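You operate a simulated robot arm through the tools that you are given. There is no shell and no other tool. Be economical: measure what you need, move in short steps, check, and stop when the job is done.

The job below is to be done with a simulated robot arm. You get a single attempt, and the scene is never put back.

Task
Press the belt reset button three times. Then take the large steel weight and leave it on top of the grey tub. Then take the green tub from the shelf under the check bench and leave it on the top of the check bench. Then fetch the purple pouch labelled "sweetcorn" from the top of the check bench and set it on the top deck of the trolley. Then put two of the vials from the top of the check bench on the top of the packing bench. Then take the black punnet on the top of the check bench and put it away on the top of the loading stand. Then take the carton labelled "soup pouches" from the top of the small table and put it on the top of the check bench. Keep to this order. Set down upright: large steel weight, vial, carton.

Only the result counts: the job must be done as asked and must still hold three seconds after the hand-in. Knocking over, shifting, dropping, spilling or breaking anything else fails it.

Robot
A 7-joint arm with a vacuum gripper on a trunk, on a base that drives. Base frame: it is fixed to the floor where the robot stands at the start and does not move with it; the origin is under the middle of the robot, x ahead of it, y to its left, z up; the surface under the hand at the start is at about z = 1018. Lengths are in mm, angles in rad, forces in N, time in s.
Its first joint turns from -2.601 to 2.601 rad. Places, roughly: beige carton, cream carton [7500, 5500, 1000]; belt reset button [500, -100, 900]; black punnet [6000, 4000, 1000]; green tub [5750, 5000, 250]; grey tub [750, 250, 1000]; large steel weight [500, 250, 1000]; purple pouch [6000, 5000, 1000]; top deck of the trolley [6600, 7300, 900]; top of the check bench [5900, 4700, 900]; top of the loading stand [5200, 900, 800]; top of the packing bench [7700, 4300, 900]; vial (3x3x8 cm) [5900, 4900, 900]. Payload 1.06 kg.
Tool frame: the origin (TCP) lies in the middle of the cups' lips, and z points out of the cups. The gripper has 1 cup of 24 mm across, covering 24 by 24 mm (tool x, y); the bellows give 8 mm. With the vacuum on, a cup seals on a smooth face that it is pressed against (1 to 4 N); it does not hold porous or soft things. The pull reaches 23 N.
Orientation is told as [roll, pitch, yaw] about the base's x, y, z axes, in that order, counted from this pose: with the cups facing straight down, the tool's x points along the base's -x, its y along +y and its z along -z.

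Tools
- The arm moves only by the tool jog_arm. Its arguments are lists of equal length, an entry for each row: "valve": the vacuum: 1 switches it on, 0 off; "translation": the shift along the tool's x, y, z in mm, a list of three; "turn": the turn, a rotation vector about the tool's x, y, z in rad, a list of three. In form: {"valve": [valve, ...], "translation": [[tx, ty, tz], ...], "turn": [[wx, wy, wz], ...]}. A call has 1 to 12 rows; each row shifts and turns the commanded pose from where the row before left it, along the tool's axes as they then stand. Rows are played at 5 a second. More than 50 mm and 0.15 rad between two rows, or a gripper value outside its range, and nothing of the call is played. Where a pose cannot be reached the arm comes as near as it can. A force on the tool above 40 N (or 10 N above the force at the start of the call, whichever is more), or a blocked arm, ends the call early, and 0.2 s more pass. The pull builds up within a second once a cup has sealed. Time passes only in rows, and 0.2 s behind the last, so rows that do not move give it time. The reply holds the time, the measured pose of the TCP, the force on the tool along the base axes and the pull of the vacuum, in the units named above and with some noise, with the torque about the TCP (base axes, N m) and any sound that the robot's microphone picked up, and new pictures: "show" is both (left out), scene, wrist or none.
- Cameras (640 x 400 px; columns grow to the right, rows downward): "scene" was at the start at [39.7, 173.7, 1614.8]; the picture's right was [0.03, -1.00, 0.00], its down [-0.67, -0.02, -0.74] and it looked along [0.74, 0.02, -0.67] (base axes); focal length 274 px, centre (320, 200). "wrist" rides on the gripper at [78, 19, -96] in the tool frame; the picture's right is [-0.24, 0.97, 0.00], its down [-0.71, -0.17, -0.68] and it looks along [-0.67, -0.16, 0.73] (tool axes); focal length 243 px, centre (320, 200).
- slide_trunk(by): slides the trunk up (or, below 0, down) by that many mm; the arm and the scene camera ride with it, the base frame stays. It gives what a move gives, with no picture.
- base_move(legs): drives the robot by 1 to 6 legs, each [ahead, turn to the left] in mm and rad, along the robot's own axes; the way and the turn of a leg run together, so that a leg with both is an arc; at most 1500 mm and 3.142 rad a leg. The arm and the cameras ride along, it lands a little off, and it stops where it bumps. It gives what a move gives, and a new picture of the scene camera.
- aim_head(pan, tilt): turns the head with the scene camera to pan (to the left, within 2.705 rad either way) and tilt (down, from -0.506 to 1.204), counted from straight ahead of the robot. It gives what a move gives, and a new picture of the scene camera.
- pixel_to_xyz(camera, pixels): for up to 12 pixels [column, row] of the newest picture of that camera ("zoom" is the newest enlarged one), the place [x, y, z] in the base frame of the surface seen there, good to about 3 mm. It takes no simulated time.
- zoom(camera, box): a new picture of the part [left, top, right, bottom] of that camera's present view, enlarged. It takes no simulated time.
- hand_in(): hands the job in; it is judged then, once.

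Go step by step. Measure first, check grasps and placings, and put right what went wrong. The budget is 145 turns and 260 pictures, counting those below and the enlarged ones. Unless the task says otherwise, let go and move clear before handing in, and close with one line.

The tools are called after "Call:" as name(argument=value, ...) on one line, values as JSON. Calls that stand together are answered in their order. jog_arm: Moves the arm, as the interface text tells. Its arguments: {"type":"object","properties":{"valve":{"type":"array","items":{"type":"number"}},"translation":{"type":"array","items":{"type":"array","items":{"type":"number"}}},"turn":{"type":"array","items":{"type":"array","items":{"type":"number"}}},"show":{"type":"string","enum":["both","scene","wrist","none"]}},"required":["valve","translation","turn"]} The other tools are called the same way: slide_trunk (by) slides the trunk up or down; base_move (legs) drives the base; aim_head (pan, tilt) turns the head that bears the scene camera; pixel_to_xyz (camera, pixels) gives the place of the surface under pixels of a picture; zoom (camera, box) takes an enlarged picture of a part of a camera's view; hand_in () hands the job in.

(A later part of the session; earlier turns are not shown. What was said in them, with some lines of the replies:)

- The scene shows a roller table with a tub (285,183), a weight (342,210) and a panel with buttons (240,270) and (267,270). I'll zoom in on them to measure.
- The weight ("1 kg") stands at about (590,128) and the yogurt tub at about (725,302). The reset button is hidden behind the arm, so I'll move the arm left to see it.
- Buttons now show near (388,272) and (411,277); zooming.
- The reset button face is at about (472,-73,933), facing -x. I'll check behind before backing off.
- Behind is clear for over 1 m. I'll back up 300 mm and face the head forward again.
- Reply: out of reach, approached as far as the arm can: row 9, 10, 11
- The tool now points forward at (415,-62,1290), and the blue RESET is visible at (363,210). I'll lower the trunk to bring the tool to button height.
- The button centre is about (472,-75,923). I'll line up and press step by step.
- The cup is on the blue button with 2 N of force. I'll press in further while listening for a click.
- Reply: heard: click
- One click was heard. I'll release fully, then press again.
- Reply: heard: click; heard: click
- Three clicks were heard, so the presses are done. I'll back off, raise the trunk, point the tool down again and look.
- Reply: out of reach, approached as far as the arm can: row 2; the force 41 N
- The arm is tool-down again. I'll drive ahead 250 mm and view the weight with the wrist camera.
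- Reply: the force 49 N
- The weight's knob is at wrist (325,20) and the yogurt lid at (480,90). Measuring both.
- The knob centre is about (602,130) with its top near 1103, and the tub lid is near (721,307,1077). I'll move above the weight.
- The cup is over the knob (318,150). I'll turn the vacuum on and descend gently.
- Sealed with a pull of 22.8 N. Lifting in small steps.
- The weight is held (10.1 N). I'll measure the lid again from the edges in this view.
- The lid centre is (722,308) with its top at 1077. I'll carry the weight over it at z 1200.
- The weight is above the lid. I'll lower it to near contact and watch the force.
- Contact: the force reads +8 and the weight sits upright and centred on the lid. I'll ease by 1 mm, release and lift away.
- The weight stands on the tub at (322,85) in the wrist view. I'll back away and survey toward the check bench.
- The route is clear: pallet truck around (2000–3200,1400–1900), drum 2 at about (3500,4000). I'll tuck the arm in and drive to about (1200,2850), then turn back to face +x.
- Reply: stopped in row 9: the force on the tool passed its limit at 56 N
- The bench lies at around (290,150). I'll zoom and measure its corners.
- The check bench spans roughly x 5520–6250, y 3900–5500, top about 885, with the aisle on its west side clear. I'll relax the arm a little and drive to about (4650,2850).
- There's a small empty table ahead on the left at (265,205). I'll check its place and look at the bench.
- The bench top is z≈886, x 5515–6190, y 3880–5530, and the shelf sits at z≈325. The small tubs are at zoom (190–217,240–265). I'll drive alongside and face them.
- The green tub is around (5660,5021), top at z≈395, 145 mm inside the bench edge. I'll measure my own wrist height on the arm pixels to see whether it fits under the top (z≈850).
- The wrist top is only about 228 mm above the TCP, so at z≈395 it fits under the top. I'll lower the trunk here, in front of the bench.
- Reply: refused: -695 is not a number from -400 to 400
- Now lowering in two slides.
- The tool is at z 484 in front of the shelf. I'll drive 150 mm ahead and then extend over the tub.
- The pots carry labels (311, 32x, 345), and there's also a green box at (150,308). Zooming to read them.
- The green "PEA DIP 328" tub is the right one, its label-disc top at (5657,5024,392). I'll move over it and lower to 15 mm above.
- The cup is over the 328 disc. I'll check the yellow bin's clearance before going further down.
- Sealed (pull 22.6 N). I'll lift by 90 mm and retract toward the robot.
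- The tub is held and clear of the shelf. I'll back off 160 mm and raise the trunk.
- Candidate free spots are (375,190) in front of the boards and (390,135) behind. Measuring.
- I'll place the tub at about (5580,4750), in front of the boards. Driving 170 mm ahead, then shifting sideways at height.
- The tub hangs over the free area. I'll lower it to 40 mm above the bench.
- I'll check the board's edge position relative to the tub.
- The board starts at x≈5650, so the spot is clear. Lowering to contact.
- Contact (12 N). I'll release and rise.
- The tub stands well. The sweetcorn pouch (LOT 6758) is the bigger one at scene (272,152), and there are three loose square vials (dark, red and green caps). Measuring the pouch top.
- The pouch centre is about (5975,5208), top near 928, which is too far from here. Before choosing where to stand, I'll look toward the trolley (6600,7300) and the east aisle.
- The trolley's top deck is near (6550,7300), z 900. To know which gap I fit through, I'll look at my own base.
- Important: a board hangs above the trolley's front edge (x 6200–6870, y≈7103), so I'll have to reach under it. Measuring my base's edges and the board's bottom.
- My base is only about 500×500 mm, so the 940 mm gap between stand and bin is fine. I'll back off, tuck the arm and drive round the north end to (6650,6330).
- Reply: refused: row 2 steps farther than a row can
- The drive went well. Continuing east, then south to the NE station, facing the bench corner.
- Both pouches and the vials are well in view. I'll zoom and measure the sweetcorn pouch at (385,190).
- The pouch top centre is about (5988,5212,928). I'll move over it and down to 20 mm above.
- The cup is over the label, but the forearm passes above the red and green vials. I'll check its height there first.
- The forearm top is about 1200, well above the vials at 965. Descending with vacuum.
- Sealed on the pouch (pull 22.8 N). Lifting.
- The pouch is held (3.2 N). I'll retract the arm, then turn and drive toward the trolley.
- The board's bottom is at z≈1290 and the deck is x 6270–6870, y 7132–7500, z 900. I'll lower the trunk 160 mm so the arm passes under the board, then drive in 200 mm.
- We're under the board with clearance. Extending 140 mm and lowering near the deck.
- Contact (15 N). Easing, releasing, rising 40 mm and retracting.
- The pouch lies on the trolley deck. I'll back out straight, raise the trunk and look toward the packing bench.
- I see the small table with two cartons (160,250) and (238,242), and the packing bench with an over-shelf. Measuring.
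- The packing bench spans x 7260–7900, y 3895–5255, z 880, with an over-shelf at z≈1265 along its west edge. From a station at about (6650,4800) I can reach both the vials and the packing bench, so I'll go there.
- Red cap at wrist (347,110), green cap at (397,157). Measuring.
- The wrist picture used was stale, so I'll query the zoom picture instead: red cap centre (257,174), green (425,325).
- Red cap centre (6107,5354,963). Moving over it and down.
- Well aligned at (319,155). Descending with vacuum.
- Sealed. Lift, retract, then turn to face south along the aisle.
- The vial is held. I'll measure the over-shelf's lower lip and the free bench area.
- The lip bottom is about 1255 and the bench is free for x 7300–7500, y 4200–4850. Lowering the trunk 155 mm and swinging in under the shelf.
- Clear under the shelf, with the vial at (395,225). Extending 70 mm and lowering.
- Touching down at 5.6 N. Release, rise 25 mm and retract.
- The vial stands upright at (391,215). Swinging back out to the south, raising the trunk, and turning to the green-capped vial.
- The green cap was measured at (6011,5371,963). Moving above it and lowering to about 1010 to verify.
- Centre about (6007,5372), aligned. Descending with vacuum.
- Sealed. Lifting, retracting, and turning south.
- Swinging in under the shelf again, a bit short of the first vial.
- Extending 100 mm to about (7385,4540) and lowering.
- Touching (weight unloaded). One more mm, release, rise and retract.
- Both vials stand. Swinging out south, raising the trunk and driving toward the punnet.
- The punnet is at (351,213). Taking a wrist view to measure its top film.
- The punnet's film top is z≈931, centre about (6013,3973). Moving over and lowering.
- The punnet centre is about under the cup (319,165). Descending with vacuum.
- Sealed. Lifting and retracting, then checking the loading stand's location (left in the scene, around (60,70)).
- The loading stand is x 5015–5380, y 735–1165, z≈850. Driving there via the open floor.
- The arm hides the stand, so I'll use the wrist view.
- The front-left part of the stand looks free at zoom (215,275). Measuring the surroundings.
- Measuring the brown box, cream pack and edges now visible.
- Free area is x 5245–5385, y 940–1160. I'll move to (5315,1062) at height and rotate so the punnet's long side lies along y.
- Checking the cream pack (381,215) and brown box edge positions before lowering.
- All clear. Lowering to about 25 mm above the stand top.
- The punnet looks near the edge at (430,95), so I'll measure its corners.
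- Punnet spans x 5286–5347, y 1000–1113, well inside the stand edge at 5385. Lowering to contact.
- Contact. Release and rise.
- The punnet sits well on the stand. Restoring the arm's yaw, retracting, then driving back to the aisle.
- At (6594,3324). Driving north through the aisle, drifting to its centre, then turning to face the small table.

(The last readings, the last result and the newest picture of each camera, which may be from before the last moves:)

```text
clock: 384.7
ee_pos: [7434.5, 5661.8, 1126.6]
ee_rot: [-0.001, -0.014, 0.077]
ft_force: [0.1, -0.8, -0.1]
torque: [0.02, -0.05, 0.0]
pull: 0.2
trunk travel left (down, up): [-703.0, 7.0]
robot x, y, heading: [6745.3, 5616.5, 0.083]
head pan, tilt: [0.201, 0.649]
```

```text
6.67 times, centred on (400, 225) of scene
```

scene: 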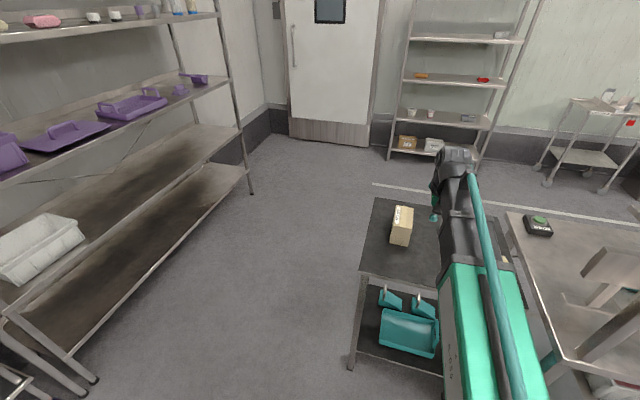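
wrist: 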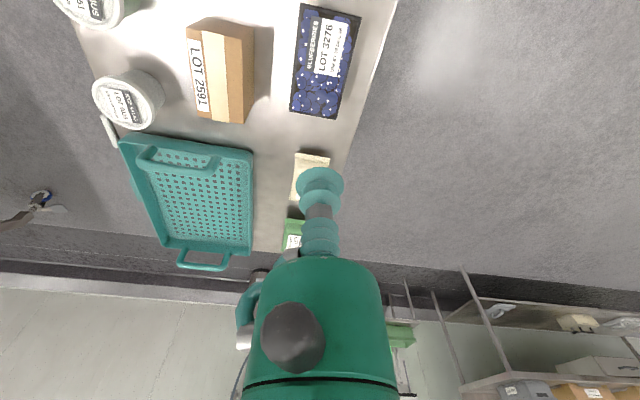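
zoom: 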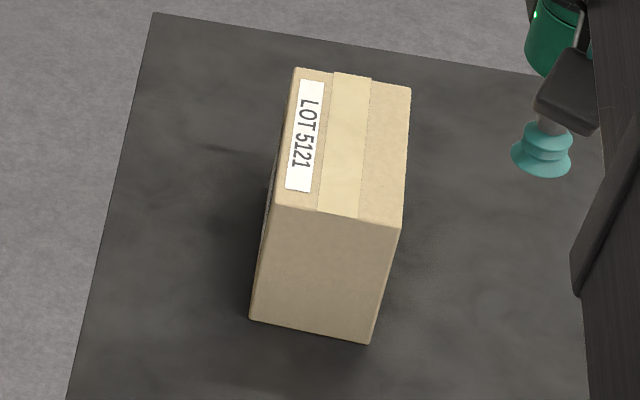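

"SOUP POUCHES" is the cream carton LOT 5164 at about (7508,5425). I'll measure its top face; the tape band in the middle should seal best.

Call:
zoom(camera="wrist", box=[110, 95, 240, 195])

Call:
pixel_to_xyz(camera="zoom", pixels=[[110, 222], [350, 160], [448, 292], [228, 342], [140, 268], [382, 208], [190, 310], [425, 252], [285, 260], [275, 110], [480, 200], [240, 220]])

```text
4.00 times, centred on (175, 145) of wrist
```

zoom: 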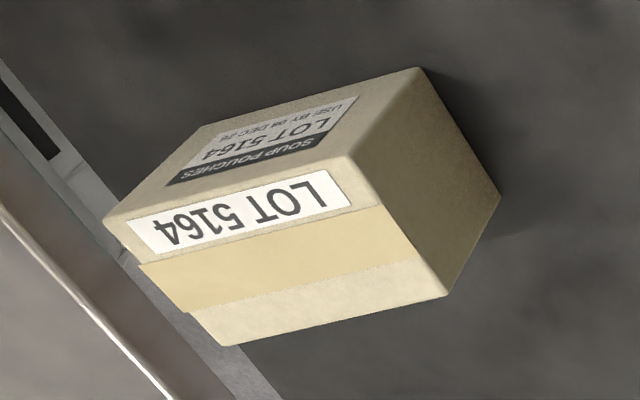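

```text
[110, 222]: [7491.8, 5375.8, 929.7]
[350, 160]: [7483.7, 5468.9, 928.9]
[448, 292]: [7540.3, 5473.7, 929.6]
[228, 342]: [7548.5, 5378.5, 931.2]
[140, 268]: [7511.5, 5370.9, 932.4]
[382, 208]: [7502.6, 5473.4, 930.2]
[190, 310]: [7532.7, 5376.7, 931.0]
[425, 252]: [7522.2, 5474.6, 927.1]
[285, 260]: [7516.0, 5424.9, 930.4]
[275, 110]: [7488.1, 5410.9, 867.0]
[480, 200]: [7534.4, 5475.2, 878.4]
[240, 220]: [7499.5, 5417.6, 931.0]
```

Carton top centre is (7516,5424,930), with the tape band centred at x≈7517. Moving above it.

Call:
jog_arm(valve=[0, 0, 0, 0, 0, 0, 0, 0, 0, 0], translation=[[-10, -41, 0], [-10, -41, 0], [-10, -41, 0], [-10, -41, 0], [-10, -40, 0], [-11, -40, 0], [0, 0, 45], [0, 0, 45], [0, 0, 45], [0, 0, 35]], turn=[[0, 0, 0], [0, 0, 0], [0, 0, 0], [0, 0, 0], [0, 0, 0], [0, 0, 0], [0, 0, 0], [0, 0, 0], [0, 0, 0], [0, 0, 0]])

```text
clock: 386.9
ee_pos: [7516.6, 5422.3, 956.7]
ee_rot: [0.001, -0.014, 0.076]
ft_force: [-1.2, 0.7, -0.1]
torque: [-0.02, 0.0, 0.0]
pull: 0.1
trunk travel left (down, up): [-703.0, 7.0]
robot x, y, heading: [6743.6, 5613.6, 0.085]
head pan, tilt: [0.201, 0.649]
```

scene: 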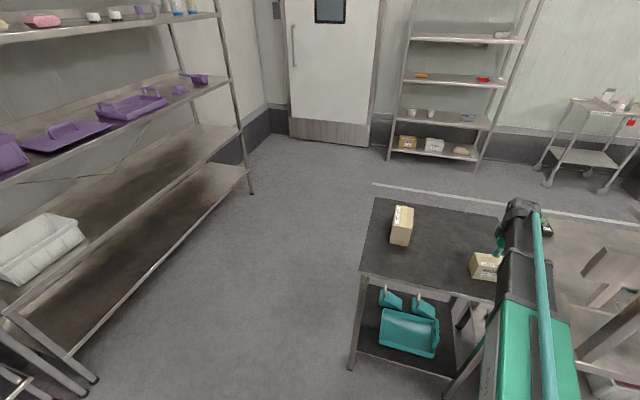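
wrist: 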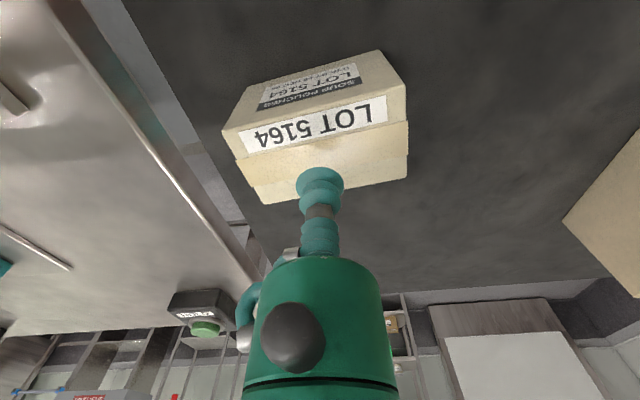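

Aligned over the tape. Descending with vacuum.

Call:
jog_arm(valve=[1, 1, 1, 1, 1, 1, 1, 1, 1], translation=[[0, 0, 14], [0, 0, 8], [0, 0, 3], [0, 0, 2], [0, 0, 2], [0, 0, 1], [0, 0, 0], [0, 0, 0], [0, 0, 0]], turn=[[0, 0, 0], [0, 0, 0], [0, 0, 0], [0, 0, 0], [0, 0, 0], [0, 0, 0], [0, 0, 0], [0, 0, 0], [0, 0, 0]], show="wrist")

```text
clock: 388.9
ee_pos: [7517.6, 5421.5, 928.5]
ee_rot: [-0.001, -0.016, 0.076]
ft_force: [6.6, -2.8, 12.2]
torque: [0.01, 0.0, 0.04]
pull: 23.0
trunk travel left (down, up): [-703.0, 7.0]
robot x, y, heading: [6745.0, 5619.6, 0.087]
head pan, tilt: [0.201, 0.649]
```

wrist: 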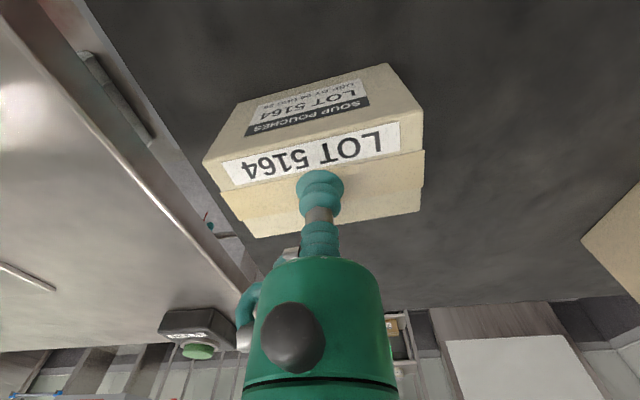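

Sealed, 23 N. Lifting and retracting slowly.

Call:
jog_arm(valve=[1, 1, 1, 1, 1, 1, 1, 1, 1, 1, 1, 1], translation=[[0, 0, -5], [0, 0, -12], [0, 0, -25], [0, 0, -40], [0, 0, -45], [0, 0, -45], [0, 0, -30], [0, 0, 0], [25, 25, 0], [30, 30, 0], [30, 30, 0], [0, 0, 0]], turn=[[0, 0, 0], [0, 0, 0], [0, 0, 0], [0, 0, 0], [0, 0, 0], [0, 0, 0], [0, 0, 0], [0, 0, 0], [0, 0, 0], [0, 0, 0], [0, 0, 0], [0, 0, 0]])

```text
clock: 391.5
ee_pos: [7422.7, 5500.9, 1125.4]
ee_rot: [-0.001, -0.016, 0.077]
ft_force: [-0.2, 0.8, -2.2]
torque: [0.02, -0.01, -0.03]
pull: 23.2
trunk travel left (down, up): [-703.0, 7.0]
robot x, y, heading: [6746.8, 5615.4, 0.086]
head pan, tilt: [0.201, 0.649]
```

scene: 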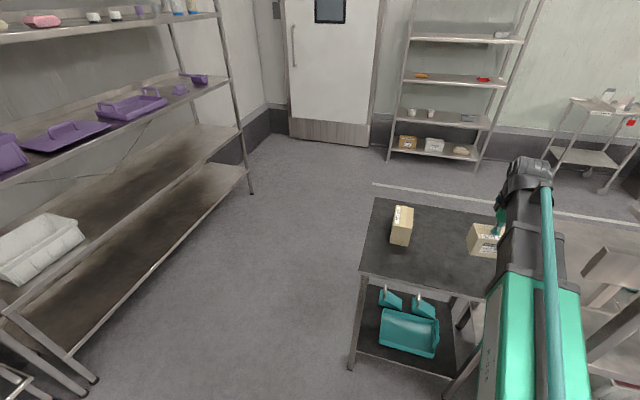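
wrist: 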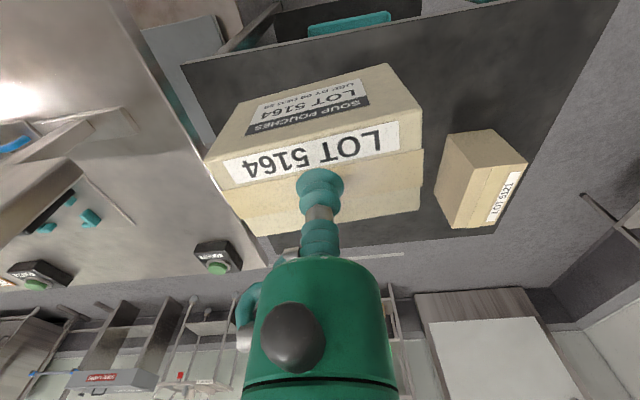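

The carton is held level. Turning left via north to face the freed corner of the check bench.

Call:
base_move(legs=[[0, 2.0], [0, 1.7]])

Call:
aim_head(pan=0.1, tilt=0.75)

Call:
zoom(camera="wrist", box=[0, 0, 640, 400])

```text
clock: 401.0
ee_pos: [6123.8, 5318.8, 1125.8]
ee_rot: [-0.001, -0.016, -2.449]
ft_force: [0.0, 0.1, -2.8]
torque: [0.01, 0.0, 0.0]
pull: 23.2
trunk travel left (down, up): [-703.0, 7.0]
robot x, y, heading: [6744.2, 5614.8, -2.437]
head pan, tilt: [0.201, 0.649]
```

scene: 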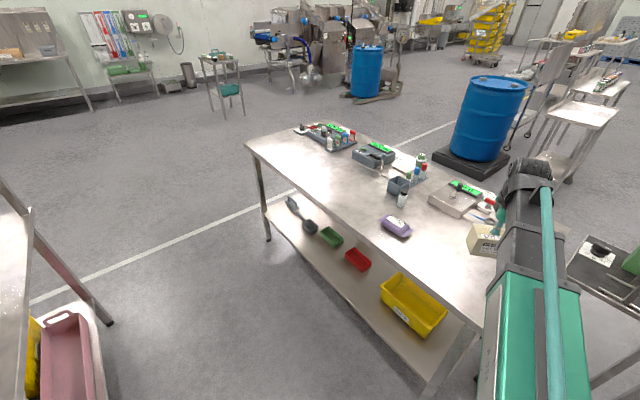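

```text
clock: 401.6
ee_pos: [6123.1, 5317.8, 1125.1]
ee_rot: [0.0, -0.016, -2.448]
ft_force: [0.4, -0.8, -1.7]
torque: [0.03, -0.01, -0.02]
pull: 23.1
trunk travel left (down, up): [-703.0, 7.0]
robot x, y, heading: [6739.5, 5611.7, -2.442]
head pan, tilt: [0.099, 0.75]
```

scene: 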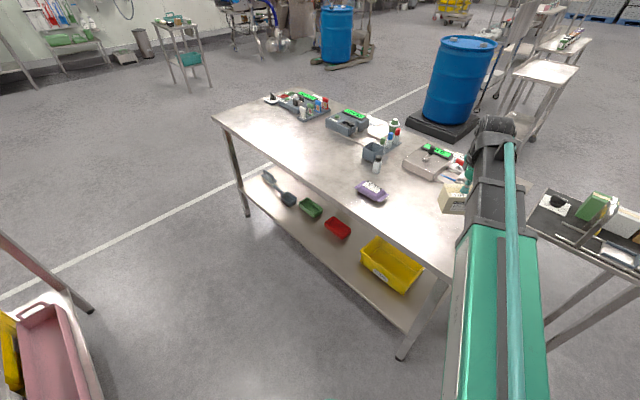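

```text
1.00 times, centred on (320, 200) of wrist (not enlarged: the box is as wide or as high as the picture)
```

zoom: 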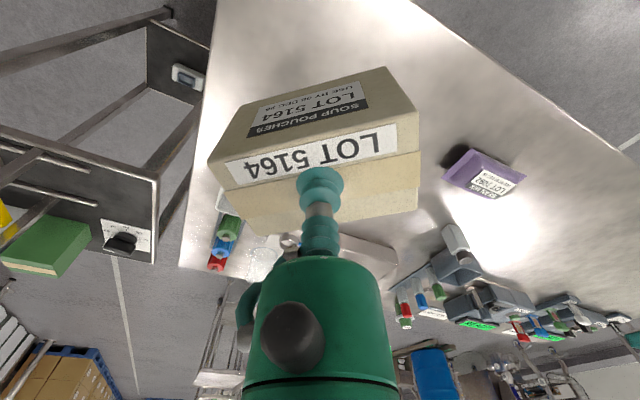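

Target (6075,5210), clear of the white bin and the Bean Mix pouch. Moving and lowering to about 25 mm above.

Call:
jog_arm(valve=[1, 1, 1, 1, 1, 1, 1, 1, 1], translation=[[-26, 13, 0], [-26, 13, 0], [-26, 13, 0], [-25, 13, 0], [0, 0, 40], [0, 0, 40], [0, 0, 40], [0, 0, 30], [0, 0, 0]], turn=[[0, 0, 0], [0, 0, 0], [0, 0, 0], [0, 0, 0], [0, 0, 0], [0, 0, 0], [0, 0, 0], [0, 0, 0], [0, 0, 0]])

```text
clock: 403.6
ee_pos: [6075.6, 5210.2, 979.8]
ee_rot: [-0.001, -0.014, -2.449]
ft_force: [0.6, -0.5, -1.8]
torque: [0.03, -0.04, -0.02]
pull: 23.1
trunk travel left (down, up): [-703.0, 7.0]
robot x, y, heading: [6747.5, 5616.2, -2.448]
head pan, tilt: [0.099, 0.75]
```

scene: 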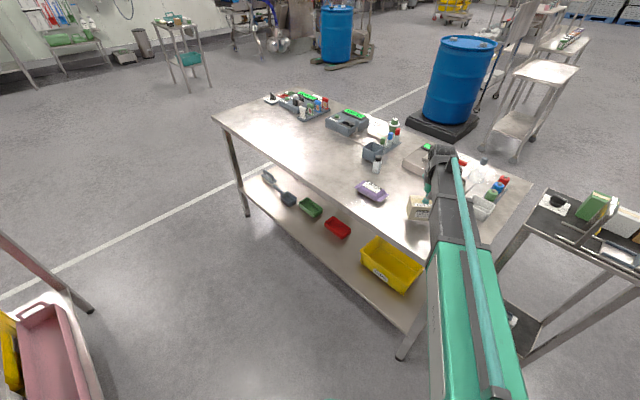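
wrist: 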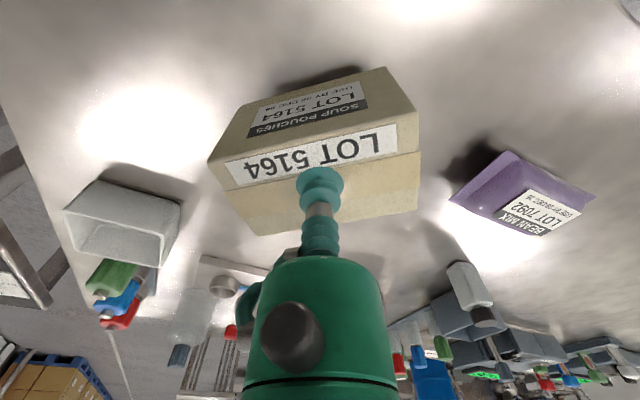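

Clear all round. Lowering to contact.

Call:
jog_arm(valve=[1, 1, 1, 1, 1, 1, 1], translation=[[0, 0, 15], [0, 0, 8], [0, 0, 4], [0, 0, 2], [0, 0, 2], [0, 0, 1], [0, 0, 0]], turn=[[0, 0, 0], [0, 0, 0], [0, 0, 0], [0, 0, 0], [0, 0, 0], [0, 0, 0], [0, 0, 0]], show="none")

```text
clock: 405.2
ee_pos: [6074.5, 5211.4, 946.2]
ee_rot: [0.001, -0.018, -2.449]
ft_force: [-4.0, -5.3, 16.4]
torque: [0.03, -0.06, 0.01]
pull: 22.8
trunk travel left (down, up): [-703.0, 7.0]
robot x, y, heading: [6742.1, 5617.0, -2.439]
head pan, tilt: [0.099, 0.75]
```

Contact (16 N). Ease, release and rise.

Call:
jog_arm(valve=[1, 0, 0, 0, 0, 0, 0, 0, 0, 0], translation=[[0, 0, -2], [0, 0, 0], [0, 0, 0], [0, 0, 0], [0, 0, -3], [0, 0, -12], [0, 0, -40], [0, 0, -45], [0, 0, -45], [40, 0, -20]], turn=[[0, 0, 0], [0, 0, 0], [0, 0, 0], [0, 0, 0], [0, 0, 0], [0, 0, 0], [0, 0, 0], [0, 0, 0], [0, 0, 0], [0, 0, 0]])

Call:
aim_head(pan=0.3, tilt=0.7)

Call:
zoom(camera="scene", box=[250, 60, 570, 260])

```text
clock: 407.4
ee_pos: [6109.4, 5241.9, 1111.7]
ee_rot: [0.0, -0.015, -2.449]
ft_force: [-0.4, -0.8, 0.2]
torque: [-0.01, 0.01, 0.01]
pull: 0.1
trunk travel left (down, up): [-703.0, 7.0]
robot x, y, heading: [6742.2, 5616.3, -2.442]
head pan, tilt: [0.099, 0.75]
```

scene: 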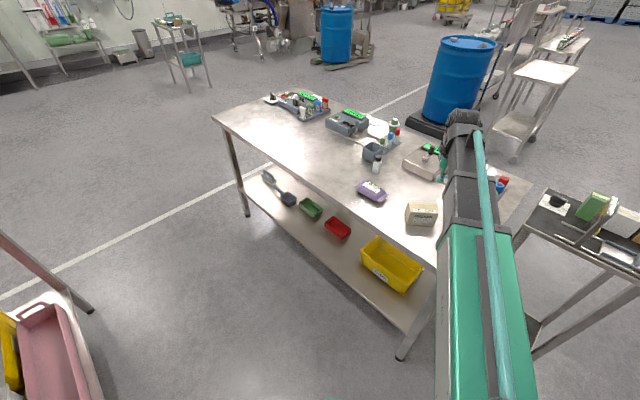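
wrist: 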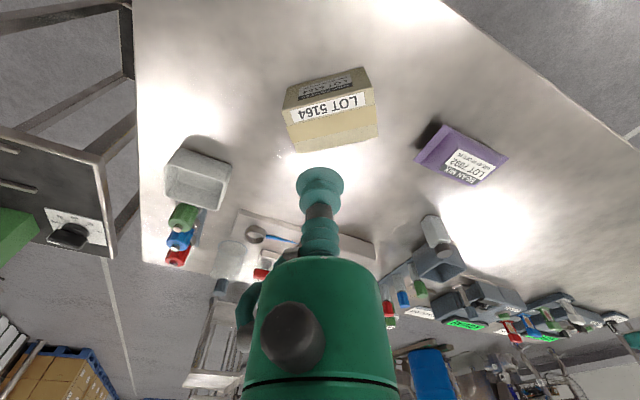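

```text
clock: 408.2
ee_pos: [6108.7, 5240.2, 1111.5]
ee_rot: [0.0, -0.015, -2.449]
ft_force: [0.9, -0.2, -0.4]
torque: [0.0, -0.02, 0.01]
pull: 0.1
trunk travel left (down, up): [-703.0, 7.0]
robot x, y, heading: [6744.0, 5617.8, -2.441]
head pan, tilt: [0.3, 0.7]
```

scene: 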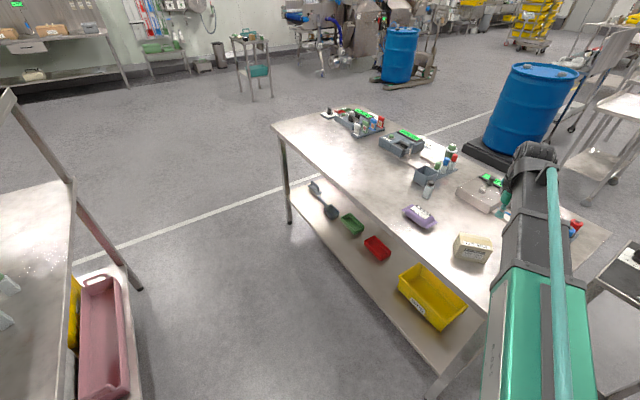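

```text
2.00 times, centred on (410, 160) of scene
```

zoom: 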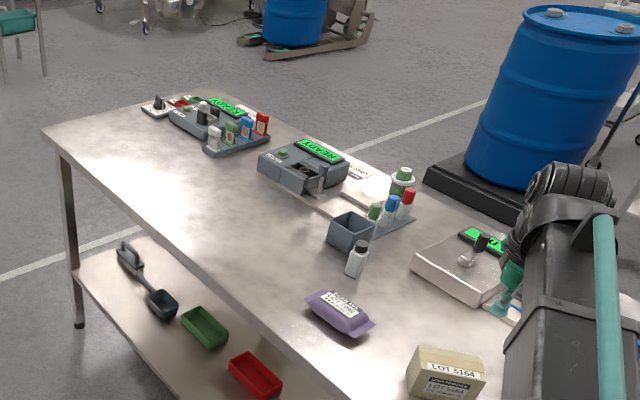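

The carton stands upright on the check bench, the green tub is still there, and every other placing was checked earlier, with the arm now clear. Handing in.

Call:
hand_in()

```text
The job is handed in.
```

I finished all seven steps in the order you gave and handed the job in; the hand-in reply did not include a result. The reset button clicked three times. I set the weight, both vials and the carton down upright, and I saw nothing knocked over or shifted.
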